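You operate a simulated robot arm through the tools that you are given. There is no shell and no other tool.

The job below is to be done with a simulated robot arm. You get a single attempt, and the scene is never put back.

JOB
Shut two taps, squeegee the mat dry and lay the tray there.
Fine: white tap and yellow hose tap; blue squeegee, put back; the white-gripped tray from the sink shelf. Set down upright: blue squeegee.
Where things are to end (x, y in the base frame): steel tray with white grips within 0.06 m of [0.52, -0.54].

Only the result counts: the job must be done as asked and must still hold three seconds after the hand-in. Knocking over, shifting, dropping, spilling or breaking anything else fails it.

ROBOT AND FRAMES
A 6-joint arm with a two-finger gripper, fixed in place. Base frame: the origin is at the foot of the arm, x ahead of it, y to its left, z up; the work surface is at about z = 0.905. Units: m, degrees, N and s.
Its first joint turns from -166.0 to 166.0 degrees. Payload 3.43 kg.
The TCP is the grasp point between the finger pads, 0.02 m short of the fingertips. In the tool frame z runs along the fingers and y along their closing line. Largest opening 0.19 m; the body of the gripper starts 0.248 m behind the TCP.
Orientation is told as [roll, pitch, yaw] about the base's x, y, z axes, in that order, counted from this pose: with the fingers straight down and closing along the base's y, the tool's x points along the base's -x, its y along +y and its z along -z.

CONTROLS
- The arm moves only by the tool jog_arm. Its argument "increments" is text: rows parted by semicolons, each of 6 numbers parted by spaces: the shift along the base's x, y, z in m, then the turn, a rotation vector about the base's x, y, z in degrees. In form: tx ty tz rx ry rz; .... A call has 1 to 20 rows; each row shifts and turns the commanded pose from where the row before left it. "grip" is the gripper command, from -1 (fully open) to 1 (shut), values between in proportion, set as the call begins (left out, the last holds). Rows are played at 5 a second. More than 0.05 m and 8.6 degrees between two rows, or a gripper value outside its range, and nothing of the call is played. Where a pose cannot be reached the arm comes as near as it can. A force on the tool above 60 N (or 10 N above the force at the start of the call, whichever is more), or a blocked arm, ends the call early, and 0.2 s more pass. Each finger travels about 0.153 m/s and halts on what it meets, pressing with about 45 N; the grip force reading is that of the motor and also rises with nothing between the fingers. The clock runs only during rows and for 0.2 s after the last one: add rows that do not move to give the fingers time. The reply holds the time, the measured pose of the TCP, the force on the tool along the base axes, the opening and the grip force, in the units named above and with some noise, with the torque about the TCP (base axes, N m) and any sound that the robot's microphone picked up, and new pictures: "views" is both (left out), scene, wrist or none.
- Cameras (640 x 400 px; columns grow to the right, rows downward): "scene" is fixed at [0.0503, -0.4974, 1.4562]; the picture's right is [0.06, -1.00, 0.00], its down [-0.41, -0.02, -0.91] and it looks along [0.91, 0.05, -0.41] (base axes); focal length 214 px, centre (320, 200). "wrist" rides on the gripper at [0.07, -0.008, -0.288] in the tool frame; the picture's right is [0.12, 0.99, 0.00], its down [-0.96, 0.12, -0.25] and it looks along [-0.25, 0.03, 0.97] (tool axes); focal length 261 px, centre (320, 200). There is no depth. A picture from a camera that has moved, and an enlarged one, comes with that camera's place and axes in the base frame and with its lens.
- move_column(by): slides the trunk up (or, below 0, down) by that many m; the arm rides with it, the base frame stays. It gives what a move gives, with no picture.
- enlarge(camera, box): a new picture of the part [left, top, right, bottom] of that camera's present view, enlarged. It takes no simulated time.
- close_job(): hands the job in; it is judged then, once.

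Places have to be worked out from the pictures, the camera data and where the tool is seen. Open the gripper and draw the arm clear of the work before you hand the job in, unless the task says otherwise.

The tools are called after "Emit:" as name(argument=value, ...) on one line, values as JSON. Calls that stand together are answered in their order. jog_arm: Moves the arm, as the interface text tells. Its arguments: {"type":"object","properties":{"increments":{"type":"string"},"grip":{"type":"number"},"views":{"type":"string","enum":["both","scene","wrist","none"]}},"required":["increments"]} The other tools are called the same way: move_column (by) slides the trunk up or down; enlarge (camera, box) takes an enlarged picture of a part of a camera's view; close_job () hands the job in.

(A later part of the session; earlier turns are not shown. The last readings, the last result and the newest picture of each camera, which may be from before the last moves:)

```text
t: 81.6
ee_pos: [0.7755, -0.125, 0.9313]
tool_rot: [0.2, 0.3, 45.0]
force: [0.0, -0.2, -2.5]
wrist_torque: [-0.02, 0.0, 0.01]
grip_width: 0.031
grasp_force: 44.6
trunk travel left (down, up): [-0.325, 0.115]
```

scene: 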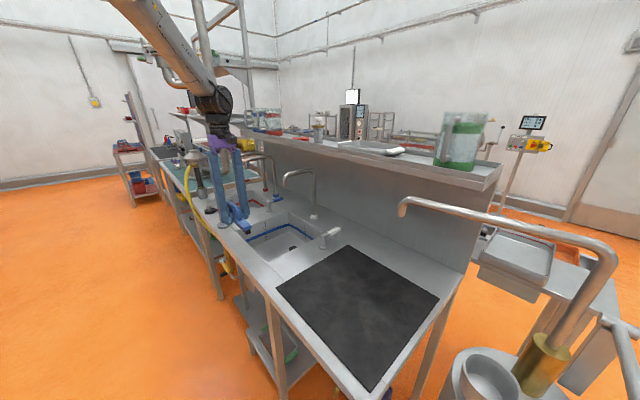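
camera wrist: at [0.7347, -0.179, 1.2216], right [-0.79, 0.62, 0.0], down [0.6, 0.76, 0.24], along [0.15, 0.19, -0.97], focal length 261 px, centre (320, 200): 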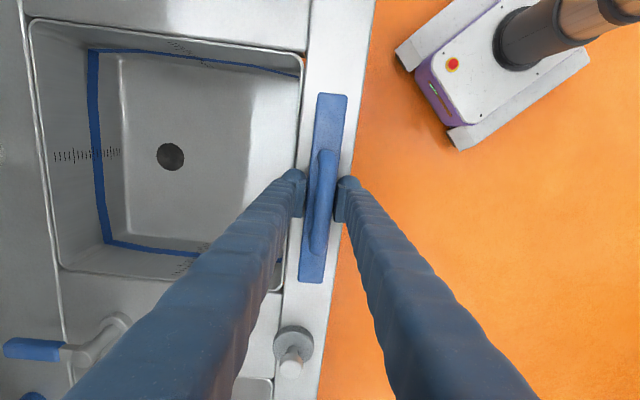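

Still hanging at 0.931; a little further down to touch.

Emit:
jog_arm(increments="0 0 -0.0015 0 0 0;0 0 -0.001 0 0 0;0 0 0 0 0 0", views="none")

```text
t: 82.4
ee_pos: [0.7748, -0.1237, 0.93]
tool_rot: [0.0, 0.4, 45.0]
force: [1.3, 0.7, 8.1]
wrist_torque: [-0.8, 0.94, 0.04]
grip_width: 0.0308
grasp_force: 45.2
trunk travel left (down, up): [-0.325, 0.115]
```

Touching (8 N at one end first; tilt about 0.3°). I open the fingers gently to release it.

Emit:
jog_arm(increments="0 0 0 0 0 0;0 0 0 0 0 0;0 0 0 0 0 0", grip=0.3)

Emit:
enlarge(camera="scene", box=[200, 200, 280, 270])

Emit:
enlarge(camera="wrist", box=[220, 80, 420, 300])

```text
t: 83.2
ee_pos: [0.7733, -0.1257, 0.9298]
tool_rot: [0.2, 0.4, 45.0]
force: [0.1, 0.1, -0.4]
wrist_torque: [0.01, -0.01, -0.03]
grip_width: 0.0666
grasp_force: 0.1
trunk travel left (down, up): [-0.325, 0.115]
camera wrist: at [0.7333, -0.18, 1.2152], right [-0.79, 0.62, 0.0], down [0.6, 0.76, 0.24], along [0.15, 0.19, -0.97], focal length 261 px, centre (320, 200)
```

scene: 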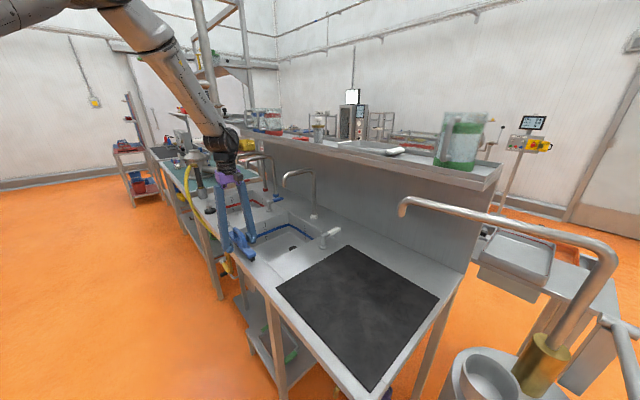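
wrist: 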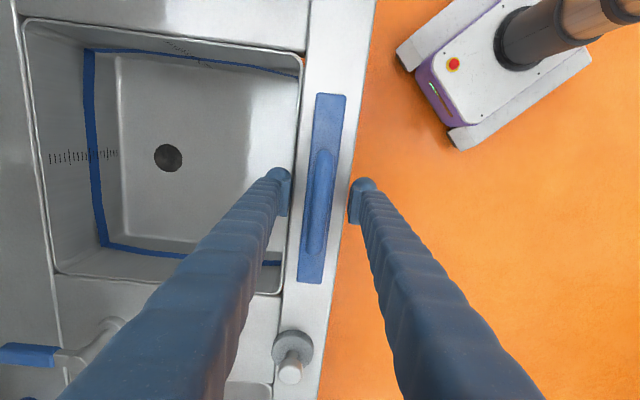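

```text
5.71 times, centred on (240, 235) of scene
camera zoom: at [0.0503, -0.4974, 1.4562], right [0.06, -1.0, 0.0], down [-0.41, -0.02, -0.91], along [0.91, 0.05, -0.41], focal length 1226 px, centre (777, 0)
```

zoom: 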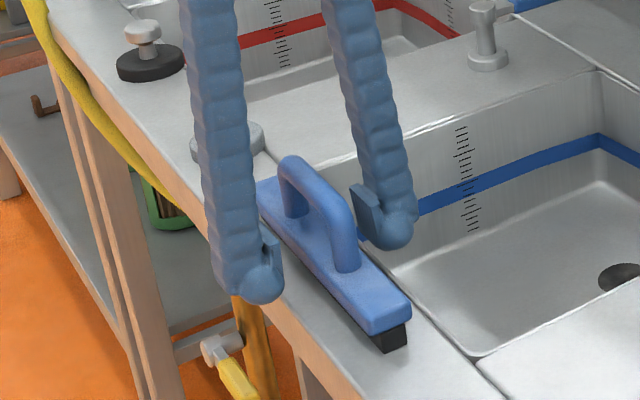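

```text
1.82 times, centred on (320, 190) of wrist
camera zoom: at [0.7333, -0.18, 1.2152], right [-0.79, 0.62, 0.0], down [0.6, 0.76, 0.24], along [0.15, 0.19, -0.97], focal length 474 px, centre (320, 218)
```

zoom: 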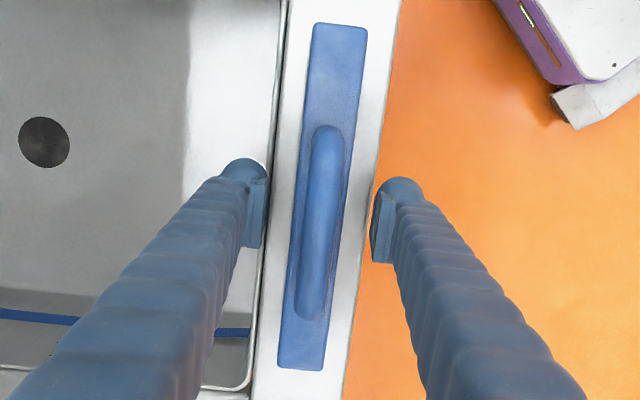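

Squeegee is back upright at its original place. I raise the arm straight up, then look at the tray on the shelf.

Emit:
jog_arm(increments="0 0 0.03 0 0 0;0 0 0.045 0 0 0;0 0 0.045 0 0 0;0 0 0.05 0 0 0;0 0 0.05 0 0 0;0 0 0.05 0 0 0;0 0 0.05 0 0 0;0 0 0 0 0 0", views="scene")

Emit:
enlarge(camera="scene", box=[200, 190, 300, 270])

```text
t: 85.0
ee_pos: [0.7796, -0.1252, 1.2466]
tool_rot: [0.2, 0.5, 45.0]
force: [-0.5, -0.4, 0.8]
wrist_torque: [-0.03, 0.05, 0.0]
grip_width: 0.0664
grasp_force: 0.0
trunk travel left (down, up): [-0.325, 0.115]
```

scene: 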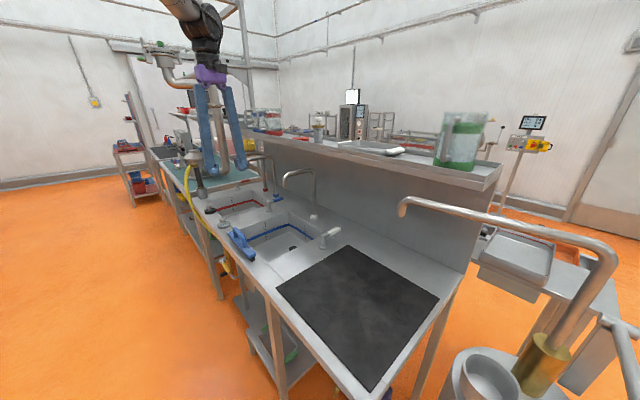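

```text
5.00 times, centred on (250, 230) of scene
camera zoom: at [0.0503, -0.4974, 1.4562], right [0.06, -1.0, 0.0], down [-0.41, -0.02, -0.91], along [0.91, 0.05, -0.41], focal length 1072 px, centre (670, 50)
```

zoom: 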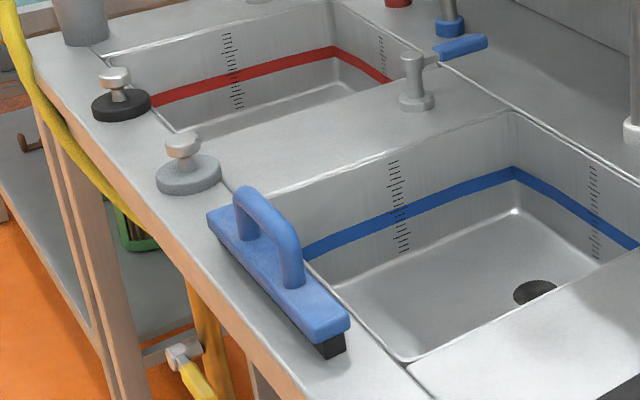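

Squeegee stands upright in its place. I raise the trunk fully to gain height and reach for the shelf.

Emit:
move_column(by=0.11)

```text
t: 86.4
ee_pos: [0.7799, -0.1243, 1.358]
tool_rot: [0.2, 0.4, 45.0]
force: [0.1, 0.2, 0.3]
wrist_torque: [0.03, 0.02, 0.0]
grip_width: 0.0664
grasp_force: 0.1
trunk travel left (down, up): [-0.435, 0.005]
```

Emit:
jog_arm(increments="0.009 -0.0407 0.0153 0 0 0;0.009 -0.0407 0.0153 0 0 0;0.009 -0.0407 0.0153 0 0 0;0.009 -0.0407 0.0153 0 0 0;0.009 -0.0407 0.0153 0 0 0;0.009 -0.0407 0.0153 0 0 0;0 0 0 0 0 0", grip=1)

Emit:
enlarge(camera="wrist", box=[60, 0, 320, 200])

```text
t: 88.0
ee_pos: [0.8321, -0.3681, 1.4495]
tool_rot: [0.1, 0.3, 45.1]
force: [-0.9, 1.2, 1.1]
wrist_torque: [-0.09, -0.04, 0.01]
grip_width: 0.0001
grasp_force: 34.0
trunk travel left (down, up): [-0.435, 0.005]
camera wrist: at [0.7901, -0.4229, 1.7362], right [-0.79, 0.62, 0.0], down [0.6, 0.76, 0.24], along [0.15, 0.19, -0.97], focal length 261 px, centre (320, 200)
```

scene: 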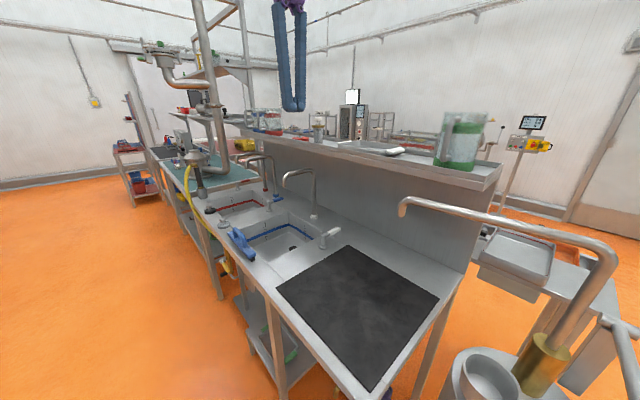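
wrist: 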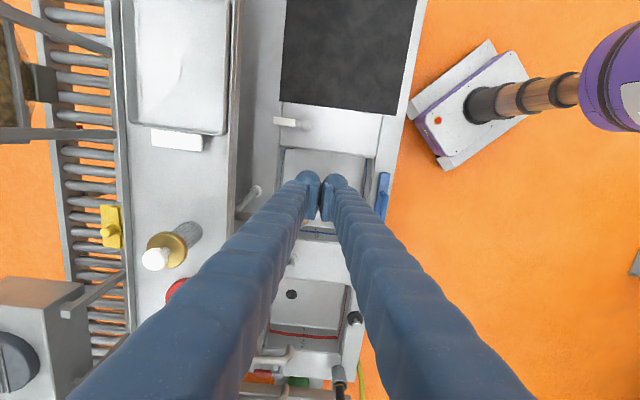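

```text
2.00 times, centred on (190, 100) of wrist
camera zoom: at [0.7901, -0.4229, 1.7362], right [-0.79, 0.62, 0.0], down [0.6, 0.76, 0.24], along [0.15, 0.19, -0.97], focal length 521 px, centre (580, 400)
```

zoom: 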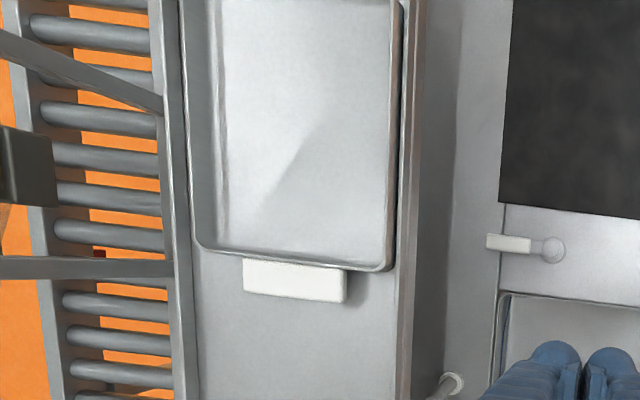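

Tray measures about 0.185 × 0.155 m, front rim at e1≈1.007, centre near [0.895, -0.635]; the shelf has a low front lip tight against the tray. I look closer at lip height versus rim.

Emit:
enlarge(camera="scene", box=[330, 130, 410, 170])

Emit:
enlarge(camera="wrist", box=[200, 70, 270, 150])

Emit:
enlarge(camera="wrist", box=[120, 0, 260, 100])

```text
8.00 times, centred on (370, 150) of scene
camera zoom: at [0.0503, -0.4974, 1.4562], right [0.06, -1.0, 0.0], down [-0.41, -0.02, -0.91], along [0.91, 0.05, -0.41], focal length 1716 px, centre (-80, 600)
```

zoom: 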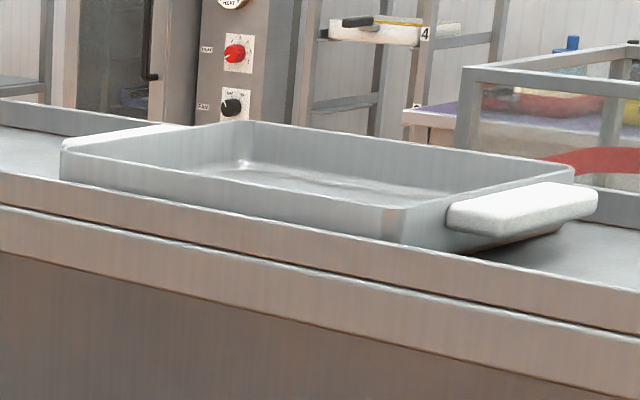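

```text
5.00 times, centred on (235, 110) of wrist
camera zoom: at [0.7901, -0.4229, 1.7362], right [-0.79, 0.62, 0.0], down [0.6, 0.76, 0.24], along [0.15, 0.19, -0.97], focal length 1303 px, centre (745, 650)
```

zoom: 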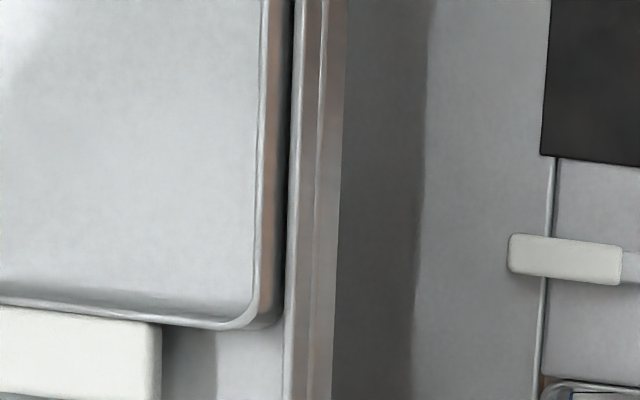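

```text
4.00 times, centred on (190, 50) of wrist
camera zoom: at [0.7901, -0.4229, 1.7362], right [-0.79, 0.62, 0.0], down [0.6, 0.76, 0.24], along [0.15, 0.19, -0.97], focal length 1043 px, centre (840, 800)
```

zoom: 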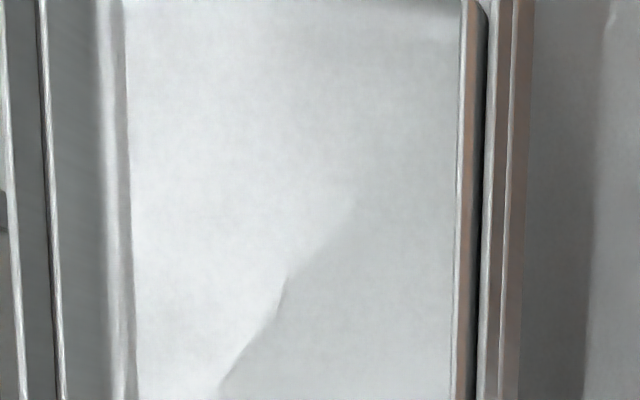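

The exposed tray wall above the lip is only ~15 mm, and the tray centre is ~1.09 m out. A balanced hold is possible from inside: fingers closed, lowered into the tray with the tool tilted outward in the e1 plane, then opened against the two short end walls. I turn the tool to yaw -45° and tilt it ~22°.

Emit:
jog_arm(increments="-0.007 -0.007 0.002 0 0 -7.5;-0.007 -0.007 0.002 0 0 -7.5;-0.007 -0.007 0.002 0 0 -7.5;-0.007 -0.007 0.002 0 0 -7.5;-0.007 -0.007 0.002 0 0 -7.5;-0.007 -0.007 0.002 0 0 -7.5;-0.007 -0.007 0.002 0 0 -7.5;-0.007 -0.007 0.002 0 0 -7.5;-0.007 -0.007 0.002 0 0 -7.5;-0.007 -0.007 0.002 0 0 -7.5;-0.007 -0.007 0.002 0 0 -7.5;-0.005 -0.005 0.002 0 0 -7.5;0 0 0 -5.3 -5.3 0;0 0 0 -5.3 -5.3 0;0 0 0 -5.3 -5.3 0;0 0 0 0 0 0")

```text
t: 91.4
ee_pos: [0.7546, -0.4504, 1.4721]
tool_rot: [0.0, -22.0, -44.9]
force: [-0.2, -0.2, -0.1]
wrist_torque: [0.02, 0.16, 0.0]
grip_width: 0.0001
grasp_force: 34.2
trunk travel left (down, up): [-0.435, 0.005]
camera wrist: at [0.6261, -0.3355, 1.7098], right [0.62, 0.78, -0.04], down [0.65, -0.48, 0.59], along [0.44, -0.4, -0.81], focal length 261 px, centre (320, 200)
```

scene: 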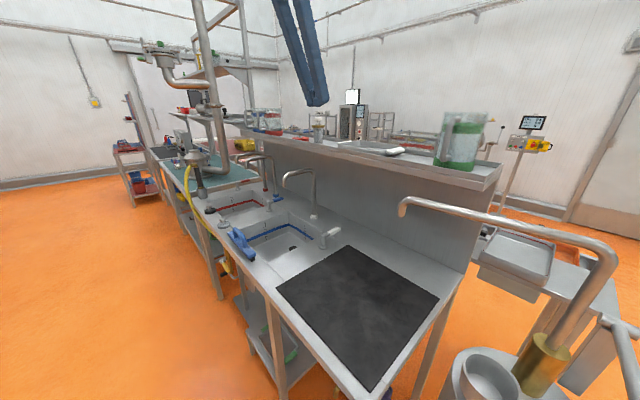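
wrist: 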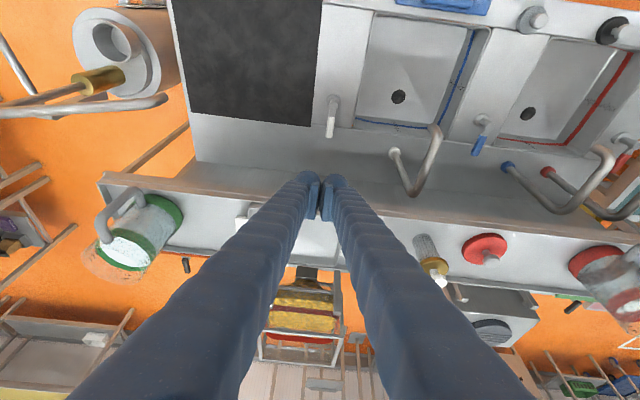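

I move over the tray, staying 9 cm above its rim.

Emit:
jog_arm(increments="0.021 -0.028 -0.012 0 0 0;0.021 -0.028 -0.012 0 0 0;0.021 -0.028 -0.012 0 0 0;0.021 -0.028 -0.012 0 0 0;0.021 -0.028 -0.012 0 0 0;0.021 -0.028 -0.012 0 0 0;0 0 0 0 0 0")

Emit:
enlarge(camera="wrist", box=[200, 100, 440, 260])

Emit:
enlarge(camera="scene", box=[310, 90, 430, 180])

```text
t: 93.0
ee_pos: [0.8741, -0.6161, 1.4047]
tool_rot: [0.2, -22.2, -44.9]
force: [-0.4, 0.9, 0.4]
wrist_torque: [-0.01, -0.04, 0.01]
grip_width: 0.0002
grasp_force: 34.1
trunk travel left (down, up): [-0.435, 0.005]
camera wrist: at [0.7462, -0.5005, 1.6428], right [0.62, 0.78, -0.04], down [0.65, -0.48, 0.59], along [0.44, -0.4, -0.8], focal length 261 px, centre (320, 200)
```

scene: 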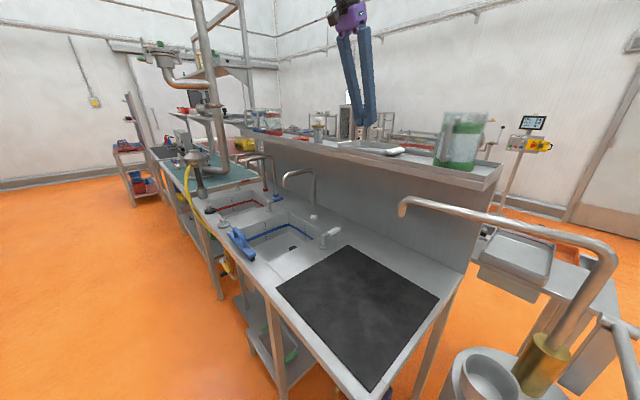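
wrist: 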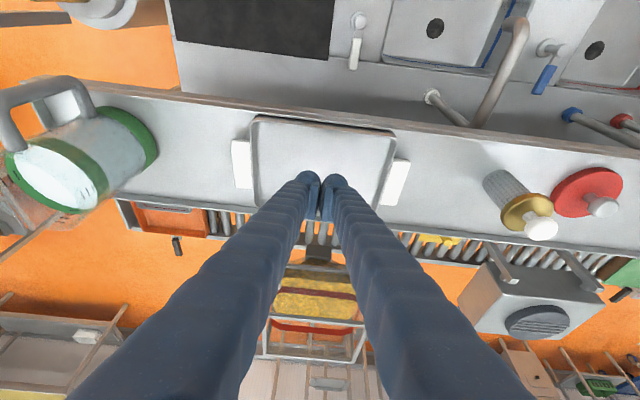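

```text
2.50 times, centred on (320, 180) of wrist
camera zoom: at [0.7462, -0.5005, 1.6428], right [0.62, 0.78, -0.04], down [0.65, -0.48, 0.59], along [0.44, -0.4, -0.8], focal length 652 px, centre (320, 250)
```

zoom: 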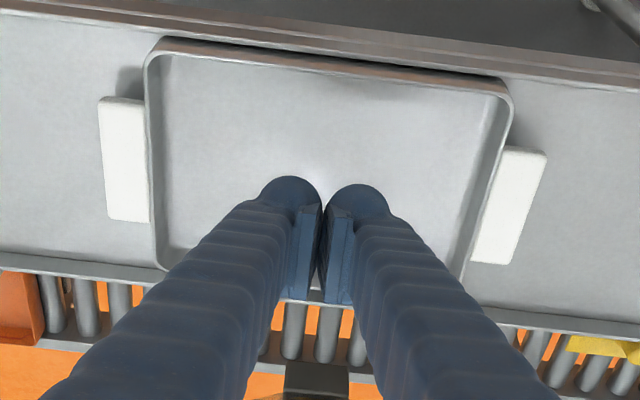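

```text
4.44 times, centred on (370, 135) of scene
camera zoom: at [0.0503, -0.4974, 1.4562], right [0.06, -1.0, 0.0], down [-0.41, -0.02, -0.91], along [0.91, 0.05, -0.41], focal length 953 px, centre (98, 489)
```

zoom: 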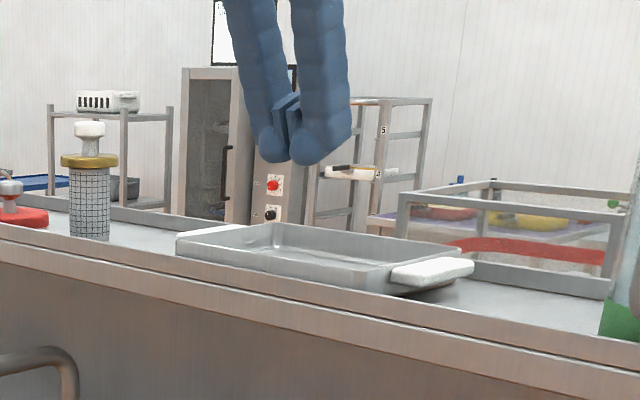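

Clear view: tray centre computes to b=0.179, e1=1.080 ([0.890, -0.637]). I move the closed fingers over its centre line and lower them into the tray.

Emit:
jog_arm(increments="0.005 -0.008 -0.02 0 0 0;0.005 -0.006 -0.03 0 0 0;0 0 -0.03 0 0 0;0 0 -0.005 0 0 0;0 0 0 0 0 0")

Emit:
enlarge(camera="wrist", box=[200, 100, 440, 260])

Emit:
enlarge(camera="scene", box=[330, 110, 420, 170])

```text
t: 94.2
ee_pos: [0.8888, -0.6312, 1.3146]
tool_rot: [0.1, -22.0, -45.0]
force: [0.6, -0.4, 0.7]
wrist_torque: [0.0, 0.0, -0.04]
grip_width: 0.0003
grasp_force: 34.4
trunk travel left (down, up): [-0.435, 0.005]
camera wrist: at [0.7602, -0.5161, 1.5526], right [0.62, 0.78, -0.04], down [0.65, -0.48, 0.59], along [0.44, -0.4, -0.81], focal length 261 px, centre (320, 200)
```

scene: 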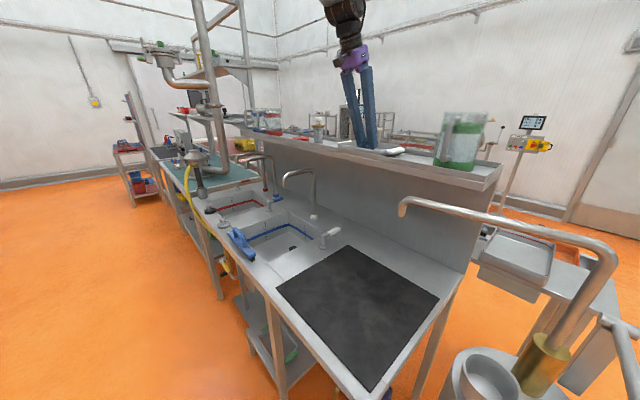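
wrist: 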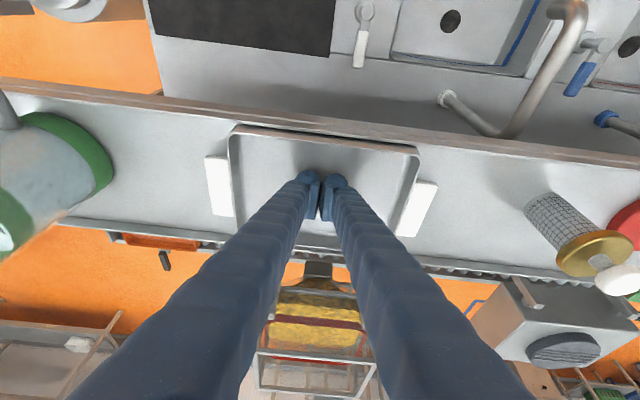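

```text
2.50 times, centred on (320, 180) of wrist
camera zoom: at [0.7602, -0.5161, 1.5526], right [0.62, 0.78, -0.04], down [0.65, -0.48, 0.59], along [0.44, -0.4, -0.81], focal length 652 px, centre (320, 250)
```

zoom: 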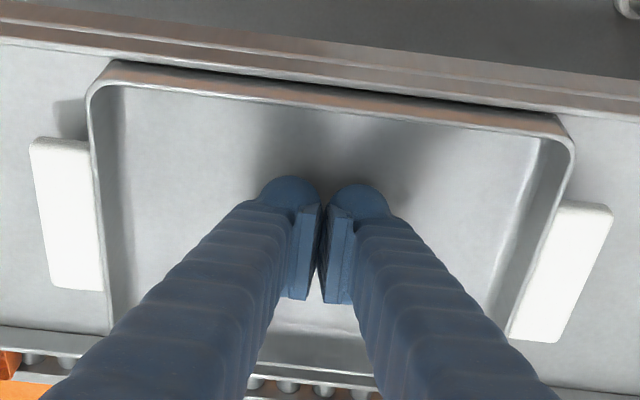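

```text
6.67 times, centred on (375, 140) of scene
camera zoom: at [0.0503, -0.4974, 1.4562], right [0.06, -1.0, 0.0], down [-0.41, -0.02, -0.91], along [0.91, 0.05, -0.41], focal length 1430 px, centre (-47, 600)
```

zoom: 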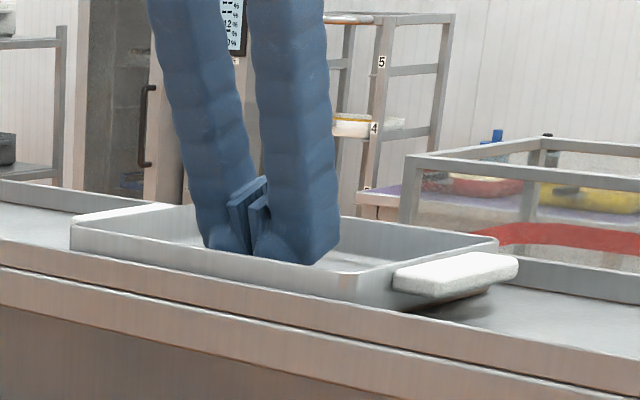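

Fingertips are inside the tray. I lower until they touch the floor.

Emit:
jog_arm(increments="0 0 -0.004 0 0 0;0 0 -0.004 0 0 0;0 0 -0.002 0 0 0;0 0 0 0 0 0", views="none")

```text
t: 95.2
ee_pos: [0.8893, -0.6312, 1.3117]
tool_rot: [0.2, -22.4, -45.0]
force: [8.4, 1.6, 34.2]
wrist_torque: [0.2, 0.03, -0.04]
grip_width: 0.0057
grasp_force: 34.9
trunk travel left (down, up): [-0.435, 0.005]
```

Floor felt at TCP z≈1.312. I lift 7.5 mm off that command and open the fingers against the end walls.

Emit:
jog_arm(increments="0 0 0.0085 0 0 0;0 0 0 0 0 0", views="none")

Emit:
jog_arm(increments="0 0 0 0 0 0;0 0 0 0 0 0;0 0 0 0 0 0;0 0 0 0 0 0;0 0 0 0 0 0;0 0 0 0 0 0", grip=-1)

Emit:
enlarge(camera="wrist", box=[180, 80, 480, 280])

Emit:
enlarge(camera="scene", box=[330, 110, 420, 170])

```text
t: 95.8
ee_pos: [0.8859, -0.6325, 1.3125]
tool_rot: [0.0, -21.9, -44.9]
force: [0.4, 0.7, 6.6]
wrist_torque: [0.05, 0.04, 0.01]
grip_width: 0.0058
grasp_force: 34.6
trunk travel left (down, up): [-0.435, 0.005]
```

```text
t: 97.2
ee_pos: [0.8873, -0.633, 1.315]
tool_rot: [0.1, -22.1, -45.0]
force: [-0.3, -0.5, -2.9]
wrist_torque: [0.0, 0.04, -0.01]
grip_width: 0.1331
grasp_force: 0.1
trunk travel left (down, up): [-0.435, 0.005]
camera wrist: at [0.759, -0.5173, 1.5526], right [0.62, 0.78, -0.04], down [0.65, -0.48, 0.59], along [0.44, -0.4, -0.81], focal length 261 px, centre (320, 200)
```

scene: 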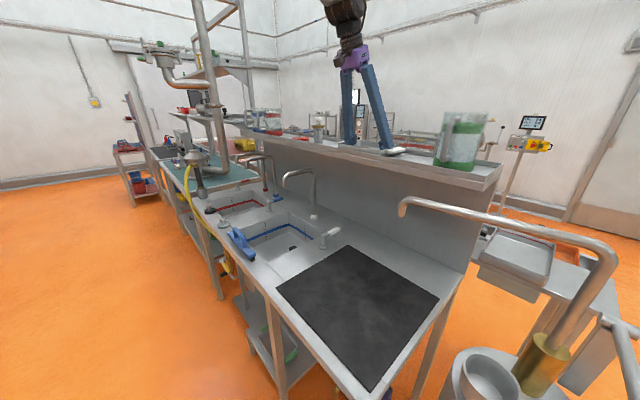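
wrist: 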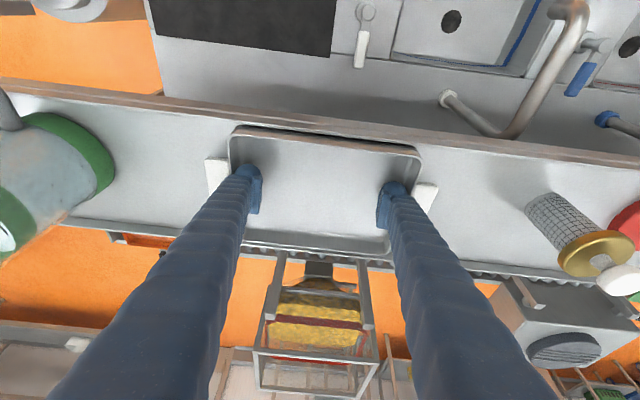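

```text
2.00 times, centred on (330, 180) of wrist
camera zoom: at [0.759, -0.5173, 1.5526], right [0.62, 0.78, -0.04], down [0.65, -0.48, 0.59], along [0.44, -0.4, -0.81], focal length 521 px, centre (300, 240)
```

zoom: 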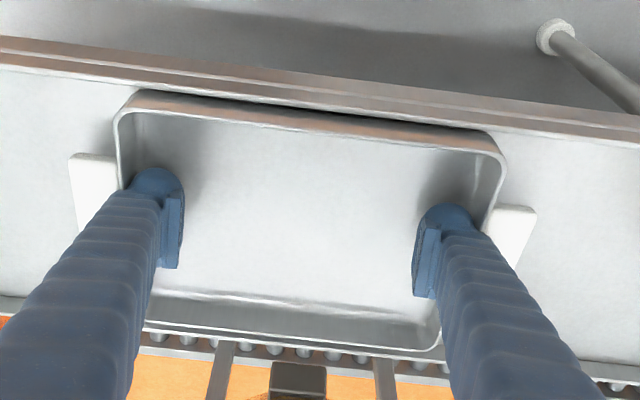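

```text
6.67 times, centred on (375, 140) of scene
camera zoom: at [0.0503, -0.4974, 1.4562], right [0.06, -1.0, 0.0], down [-0.41, -0.02, -0.91], along [0.91, 0.05, -0.41], focal length 1430 px, centre (-47, 600)
```

zoom: 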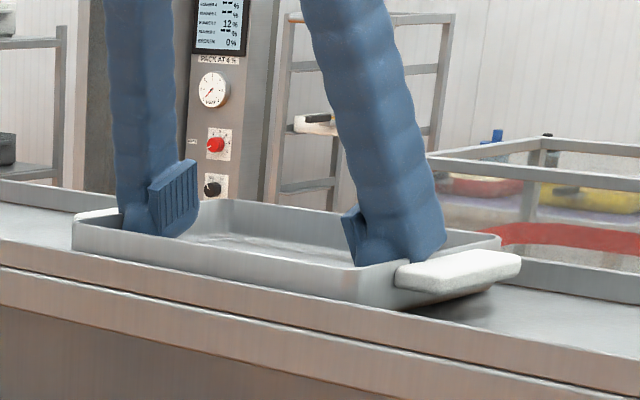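

The fingers stopped at 0.133 m against the end walls. I lift slowly by 1.5 cm to test the hold.

Emit:
jog_arm(increments="0 0 0.005 0 0 0;0 0 0.005 0 0 0;0 0 0.005 0 0 0;0 0 0 0 0 0")

Emit:
enlarge(camera="wrist", box=[180, 80, 480, 280])

Emit:
enlarge(camera="scene", box=[330, 110, 420, 170])

```text
t: 98.2
ee_pos: [0.8883, -0.6332, 1.3291]
tool_rot: [0.1, -22.0, -44.9]
force: [0.3, -0.1, -1.8]
wrist_torque: [0.01, -0.02, 0.01]
grip_width: 0.133
grasp_force: 0.1
trunk travel left (down, up): [-0.435, 0.005]
camera wrist: at [0.7593, -0.5165, 1.5678], right [0.62, 0.78, -0.04], down [0.65, -0.48, 0.59], along [0.44, -0.4, -0.81], focal length 261 px, centre (320, 200)
```

scene: 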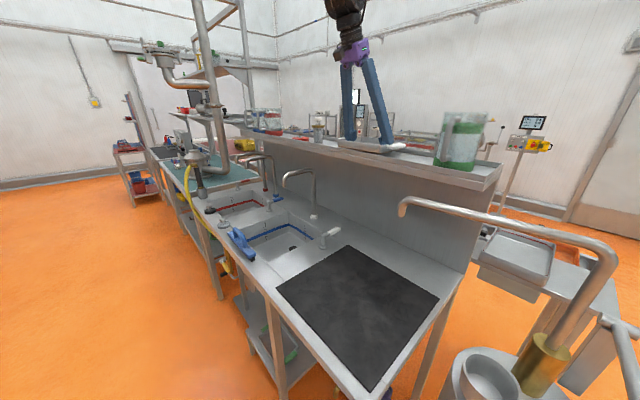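
wrist: 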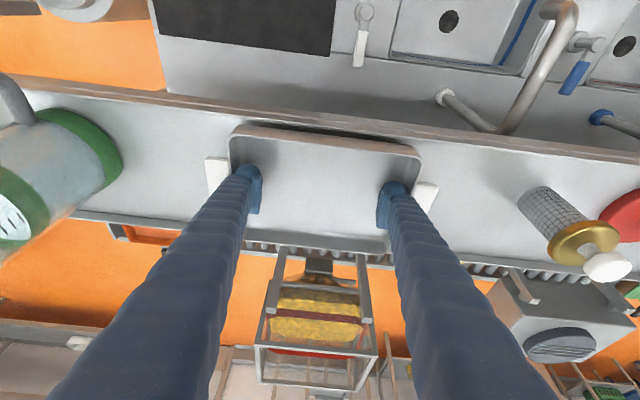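

```text
2.00 times, centred on (330, 180) of wrist
camera zoom: at [0.7593, -0.5165, 1.5678], right [0.62, 0.78, -0.04], down [0.65, -0.48, 0.59], along [0.44, -0.4, -0.81], focal length 521 px, centre (300, 240)
```

zoom: 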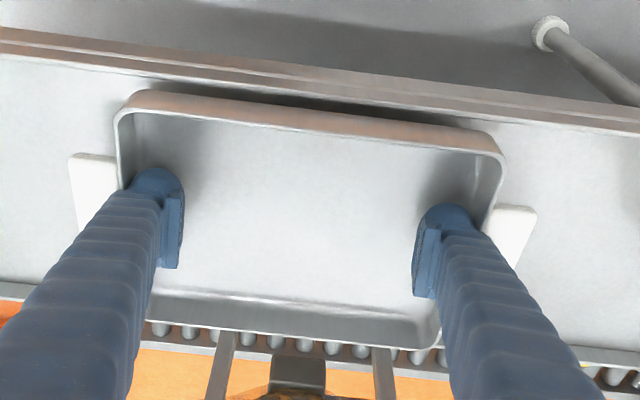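

```text
6.67 times, centred on (375, 140) of scene
camera zoom: at [0.0503, -0.4974, 1.4562], right [0.06, -1.0, 0.0], down [-0.41, -0.02, -0.91], along [0.91, 0.05, -0.41], focal length 1430 px, centre (-47, 600)
```

zoom: 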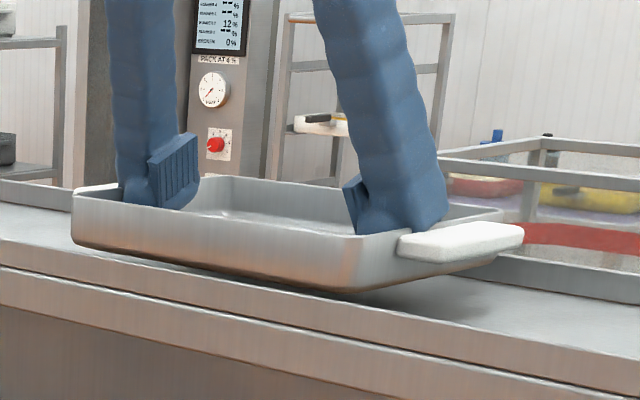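

The tray lifted level and secure (about 0.25 kg). I raise it clear of the lip, jug and spouts, then draw it straight toward the front.

Emit:
jog_arm(increments="0 0 0.015 0 0 0;0 0 0.025 0 0 0;0 0 0.025 0 0 0;0 0 0.025 0 0 0;-0.012 0.012 0 0 0 0;-0.018 0.018 0 0 0 0;-0.02 0.02 0 0 0 0;-0.02 0.02 0 0 0 0;-0.02 0.02 0 0 0 0;-0.02 0.02 0 0 0 0;-0.02 0.02 0 0 0 0;-0.02 0.02 0 0 0 0;0 0 0 0 0 0")

Emit:
enlarge(camera="scene", box=[240, 0, 480, 180])

```text
t: 101.0
ee_pos: [0.7383, -0.4823, 1.418]
tool_rot: [0.2, -21.9, -44.9]
force: [-0.6, 0.0, -1.6]
wrist_torque: [0.06, 0.08, 0.05]
grip_width: 0.1334
grasp_force: 0.1
trunk travel left (down, up): [-0.435, 0.005]
camera wrist: at [0.6098, -0.3674, 1.656], right [0.62, 0.78, -0.04], down [0.65, -0.48, 0.59], along [0.44, -0.4, -0.81], focal length 261 px, centre (320, 200)
```

scene: 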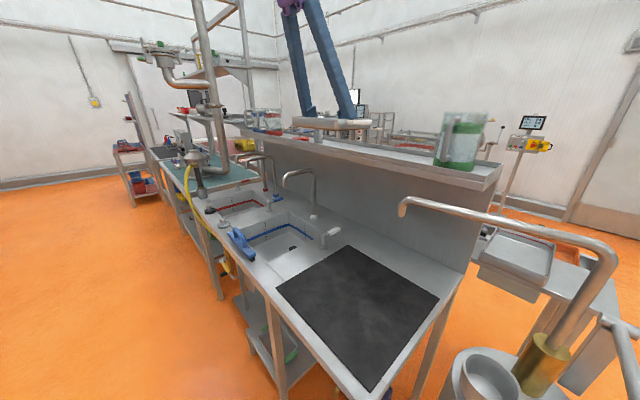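
wrist: 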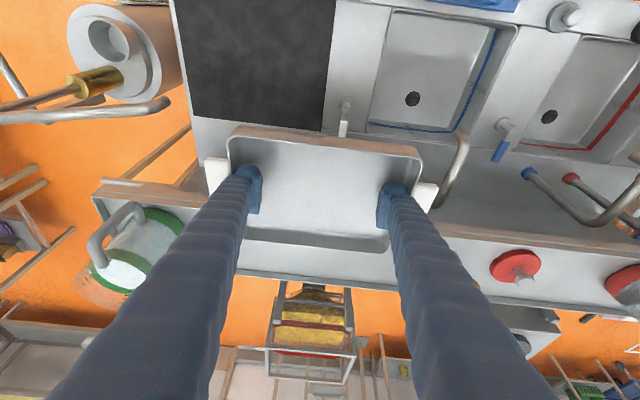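

```text
2.22 times, centred on (360, 90) of scene
camera zoom: at [0.0503, -0.4974, 1.4562], right [0.06, -1.0, 0.0], down [-0.41, -0.02, -0.91], along [0.91, 0.05, -0.41], focal length 477 px, centre (231, 444)
```

zoom: 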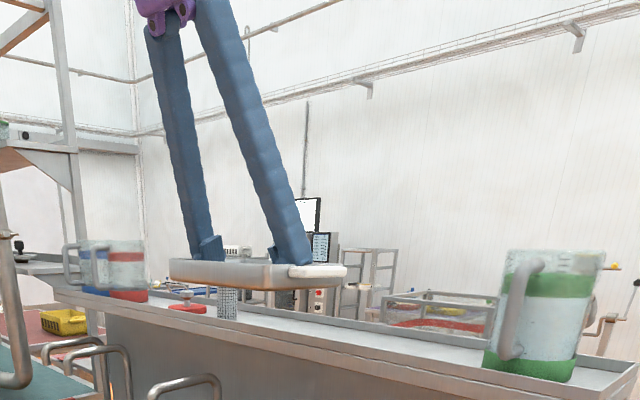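

Held steady. I continue forward, then sideways toward the mat side.

Emit:
jog_arm(increments="-0.02 0.02 0 0 0 0;-0.02 0.02 0 0 0 0;-0.02 0.02 0 0 0 0;-0.02 0.02 0 0 0 0;-0.02 0.02 0 0 0 0;-0.018 0.018 0 0 0 0;-0.018 0.018 0 0 0 0;-0.01 -0.01 0 0 0 0;-0.02 -0.02 0 0 0 0;-0.02 -0.02 0 0 0 0;-0.02 -0.02 0 0 0 0;-0.02 -0.02 0 0 0 0;-0.02 -0.02 0 0 0 0;-0.018 -0.018 0 0 0 0;-0.01 -0.01 0 0 0 0;0 0 0 0 0 0")

```text
t: 104.4
ee_pos: [0.4634, -0.4837, 1.4197]
tool_rot: [0.1, -22.1, -44.9]
force: [0.0, -0.9, -2.6]
wrist_torque: [0.01, 0.05, -0.01]
grip_width: 0.1333
grasp_force: 0.0
trunk travel left (down, up): [-0.435, 0.005]
camera wrist: at [0.3347, -0.3685, 1.6581], right [0.62, 0.78, -0.04], down [0.65, -0.48, 0.59], along [0.44, -0.4, -0.81], focal length 261 px, centre (320, 200)
```

scene: 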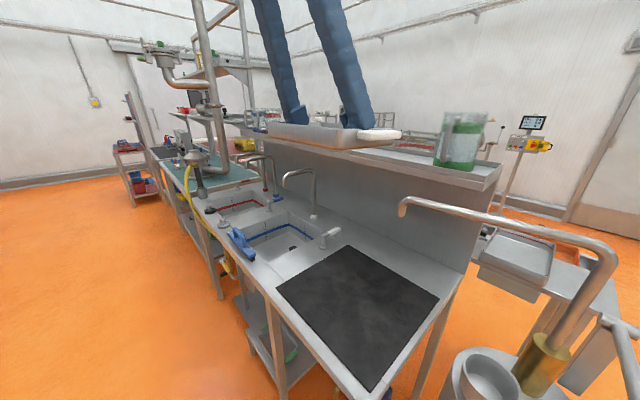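
wrist: 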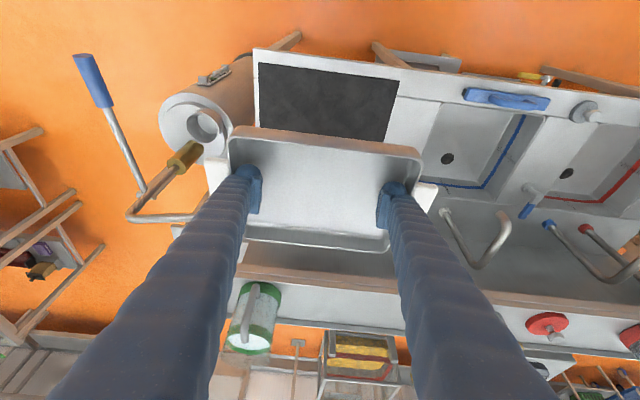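

Tray is over the front of the mat region, clear of the far spout. I lower the trunk back by 0.11 m first.

Emit:
move_column(by=-0.11)

```text
t: 105.8
ee_pos: [0.4633, -0.485, 1.3104]
tool_rot: [0.0, -22.1, -44.9]
force: [0.0, -0.6, -2.0]
wrist_torque: [0.04, -0.01, 0.03]
grip_width: 0.1332
grasp_force: 0.1
trunk travel left (down, up): [-0.325, 0.115]
```

Emit:
jog_arm(increments="0 0 -0.02 0 0 0;0 0 -0.03 0 0 0;0 0 -0.03 0 0 0;0 0 -0.03 0 0 0;0 0 -0.03 0 0 0;0 0 -0.03 0 0 0;0 0 -0.03 0 0 0;0 0 -0.03 0 0 0;0 0 -0.03 0 0 0;0 0 -0.02 0 0 0;0 0 0 0 0 0")

Emit:
enlarge(camera="scene", box=[240, 160, 480, 340])

```text
t: 108.2
ee_pos: [0.4679, -0.4736, 1.0588]
tool_rot: [-3.2, -21.3, -33.2]
force: [0.1, -1.0, -2.7]
wrist_torque: [0.1, 0.02, -0.12]
grip_width: 0.1333
grasp_force: 0.0
out of reach, approached as far as the arm can: row 9, 10
trunk travel left (down, up): [-0.325, 0.115]
camera wrist: at [0.33, -0.3749, 1.2993], right [0.47, 0.88, -0.09], down [0.75, -0.34, 0.57], along [0.47, -0.34, -0.81], focal length 261 px, centre (320, 200)
```

scene: 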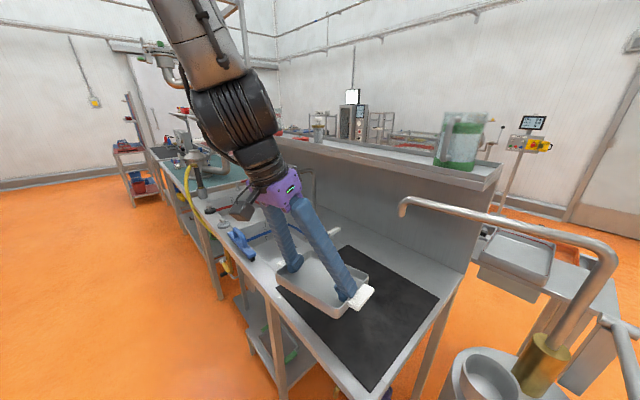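
wrist: 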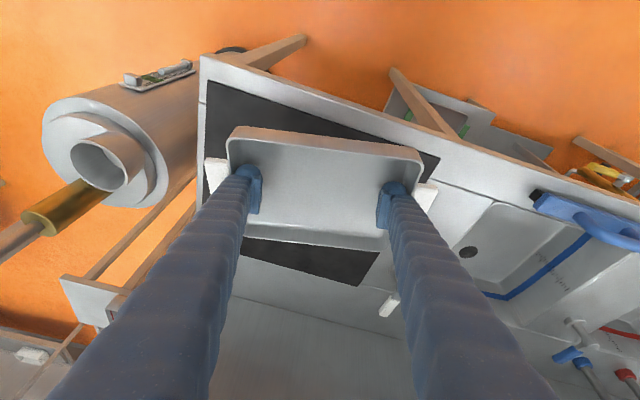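

```text
2.22 times, centred on (360, 250) of scene
camera zoom: at [0.0503, -0.4974, 1.4562], right [0.06, -1.0, 0.0], down [-0.41, -0.02, -0.91], along [0.91, 0.05, -0.41], focal length 477 px, centre (231, 89)
```

zoom: 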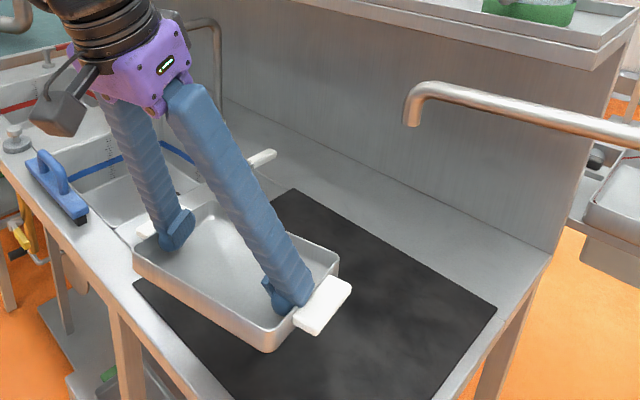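

Near the inner reach limit the wrist drifted (yaw -33°, roll -3°), so the tray is slightly turned but still held. I move outward over the mat at this height, restoring the orientation.

Emit:
jog_arm(increments="0.015 -0.018 0 0 0 0;0.012 -0.015 0 0 0 -3;0.012 -0.015 0 0 0 -4;0.01 -0.013 0 0 0 -4.8;0 0 0 1.6 -2.6 1.2;0 0 0 0 0 0")

Emit:
enlarge(camera="scene", box=[240, 160, 480, 340])

```text
t: 109.6
ee_pos: [0.5059, -0.527, 1.0621]
tool_rot: [0.9, -23.8, -53.6]
force: [0.0, 0.3, -2.5]
wrist_torque: [0.04, 0.05, 0.04]
grip_width: 0.1332
grasp_force: 0.0
out of reach, approached as far as the arm can: row 1, 2, 3, 5
trunk travel left (down, up): [-0.325, 0.115]
camera wrist: at [0.3892, -0.391, 1.2943], right [0.73, 0.68, -0.03], down [0.55, -0.56, 0.61], along [0.4, -0.47, -0.79], focal length 261 px, centre (320, 200)
```

scene: 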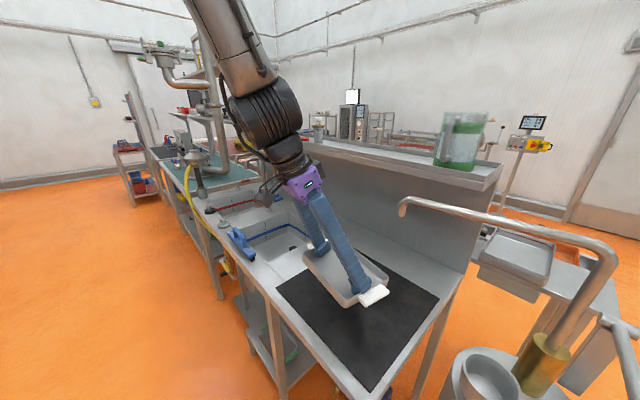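
wrist: 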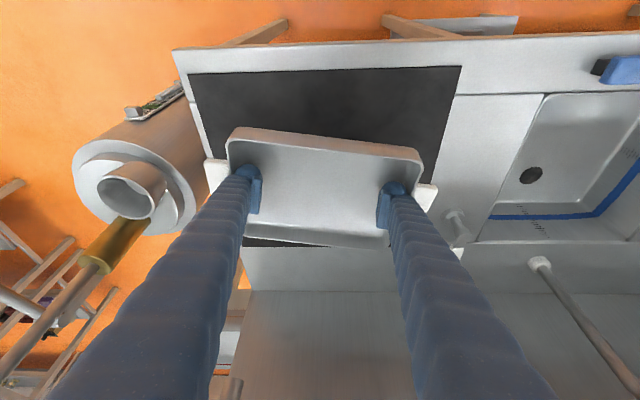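

```text
2.22 times, centred on (360, 250) of scene
camera zoom: at [0.0503, -0.4974, 1.4562], right [0.06, -1.0, 0.0], down [-0.41, -0.02, -0.91], along [0.91, 0.05, -0.41], focal length 477 px, centre (231, 89)
```

zoom: 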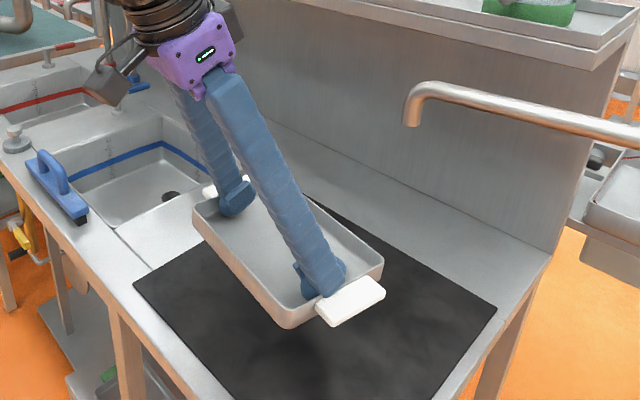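

I'm close to the arm's inner limit, so the final descent will use the trunk. First I make the small position and pitch corrections toward the target point.

Emit:
jog_arm(increments="0.005 -0.004 0 0 0 0;0.004 -0.003 0 0.7 0.5 0;0 0 0 0.7 0.5 2;0 0 0 0 0 2;0 0 0 0 0 0", views="none")

```text
t: 110.8
ee_pos: [0.5276, -0.5316, 1.0683]
tool_rot: [4.1, -23.4, -51.7]
force: [-0.7, 0.2, -2.5]
wrist_torque: [0.03, 0.02, -0.01]
grip_width: 0.1332
grasp_force: 0.1
out of reach, approached as far as the arm can: row 2, 3, 4
trunk travel left (down, up): [-0.325, 0.115]
```

A wrist limit is trading orientation at this low relative height. I rise 9 cm, restore the level orientation there, then I'll come down using the trunk only.

Emit:
jog_arm(increments="0 0 0.03 0 0 0;0 0 0.03 0 0 0;0 0 0.03 0 0 0;0 0 0.01 0 0 6.7;-0.005 -0.002 0 -1.7 3.7 -1.5;-0.005 -0.002 0 0 0 0;0 0 0 0 0 0")

Emit:
enlarge(camera="scene", box=[240, 130, 480, 310])

```text
t: 112.4
ee_pos: [0.517, -0.5369, 1.1669]
tool_rot: [-0.8, -19.7, -43.0]
force: [-0.4, 0.0, -3.5]
wrist_torque: [0.08, 0.0, 0.0]
grip_width: 0.1331
grasp_force: 0.1
trunk travel left (down, up): [-0.325, 0.115]
camera wrist: at [0.3948, -0.4287, 1.412], right [0.6, 0.8, -0.05], down [0.68, -0.47, 0.56], along [0.42, -0.37, -0.83], focal length 261 px, centre (320, 200)
```

scene: 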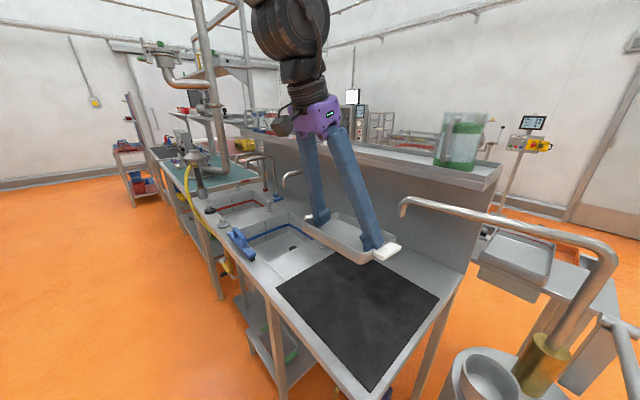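
wrist: 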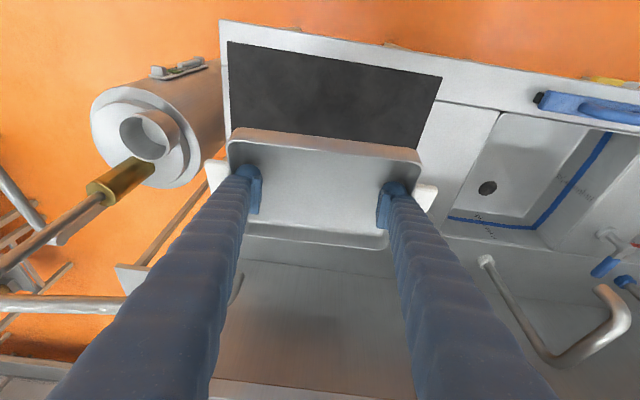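

```text
2.22 times, centred on (360, 220) of scene
camera zoom: at [0.0503, -0.4974, 1.4562], right [0.06, -1.0, 0.0], down [-0.41, -0.02, -0.91], along [0.91, 0.05, -0.41], focal length 477 px, centre (231, 156)
```

zoom: 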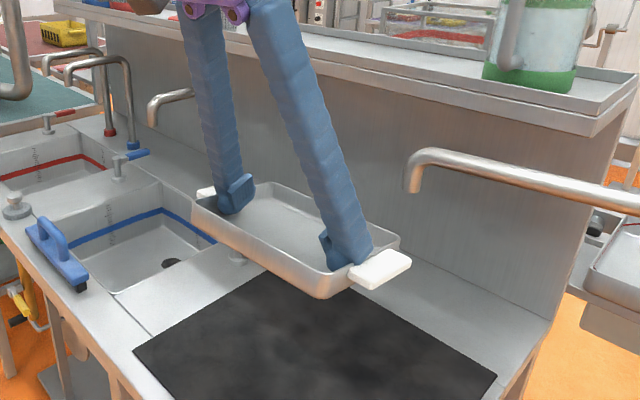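

Over the target at [0.517, -0.537] and nearly level. I lower with the trunk by 0.12 m, away from the spout.

Emit:
move_column(by=-0.12)

Emit:
jog_arm(increments="0 0 0 -1.1 -2.1 -1.7;0 0 0 0 0 0")

Emit:
enlarge(camera="scene", box=[260, 200, 460, 340])

```text
t: 113.9
ee_pos: [0.5171, -0.5356, 1.0484]
tool_rot: [-0.8, -19.9, -43.1]
force: [-0.2, 0.5, -2.4]
wrist_torque: [-0.02, -0.03, 0.01]
grip_width: 0.1334
grasp_force: 0.1
trunk travel left (down, up): [-0.205, 0.235]
```

```text
t: 114.5
ee_pos: [0.5173, -0.5357, 1.0487]
tool_rot: [0.1, -22.2, -45.2]
force: [-0.5, -0.2, -1.8]
wrist_torque: [0.01, 0.04, -0.03]
grip_width: 0.1329
grasp_force: 0.0
trunk travel left (down, up): [-0.205, 0.235]
camera wrist: at [0.3886, -0.4189, 1.2857], right [0.63, 0.78, -0.05], down [0.65, -0.48, 0.59], along [0.44, -0.4, -0.81], focal length 261 px, centre (320, 200)
```

scene: 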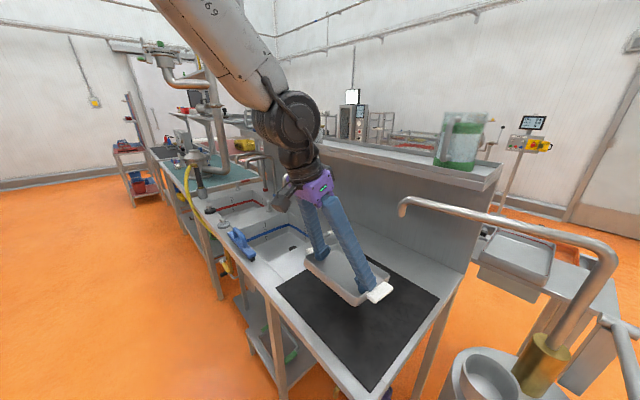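
wrist: 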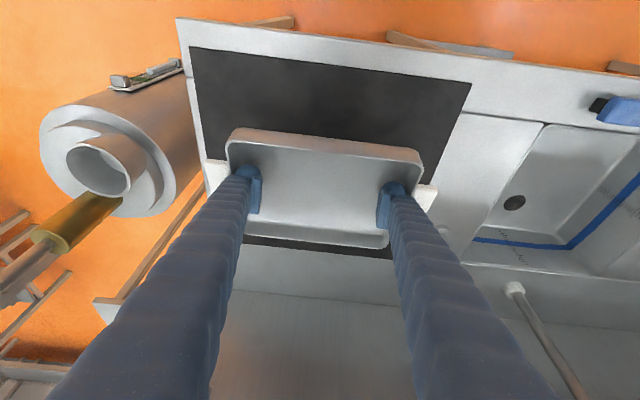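

```text
2.86 times, centred on (360, 270) of scene
camera zoom: at [0.0503, -0.4974, 1.4562], right [0.06, -1.0, 0.0], down [-0.41, -0.02, -0.91], along [0.91, 0.05, -0.41], focal length 613 px, centre (206, 0)
```

zoom: 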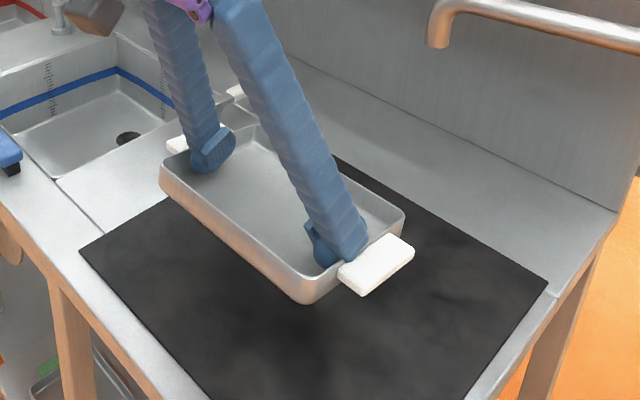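

Level and over the target. Trunk down another 0.09 m.

Emit:
move_column(by=-0.09)

```text
t: 115.8
ee_pos: [0.5159, -0.5366, 0.9586]
tool_rot: [0.0, -22.1, -45.1]
force: [-0.3, 0.3, -2.7]
wrist_torque: [-0.01, -0.01, 0.03]
grip_width: 0.1332
grasp_force: 0.0
trunk travel left (down, up): [-0.115, 0.325]
```

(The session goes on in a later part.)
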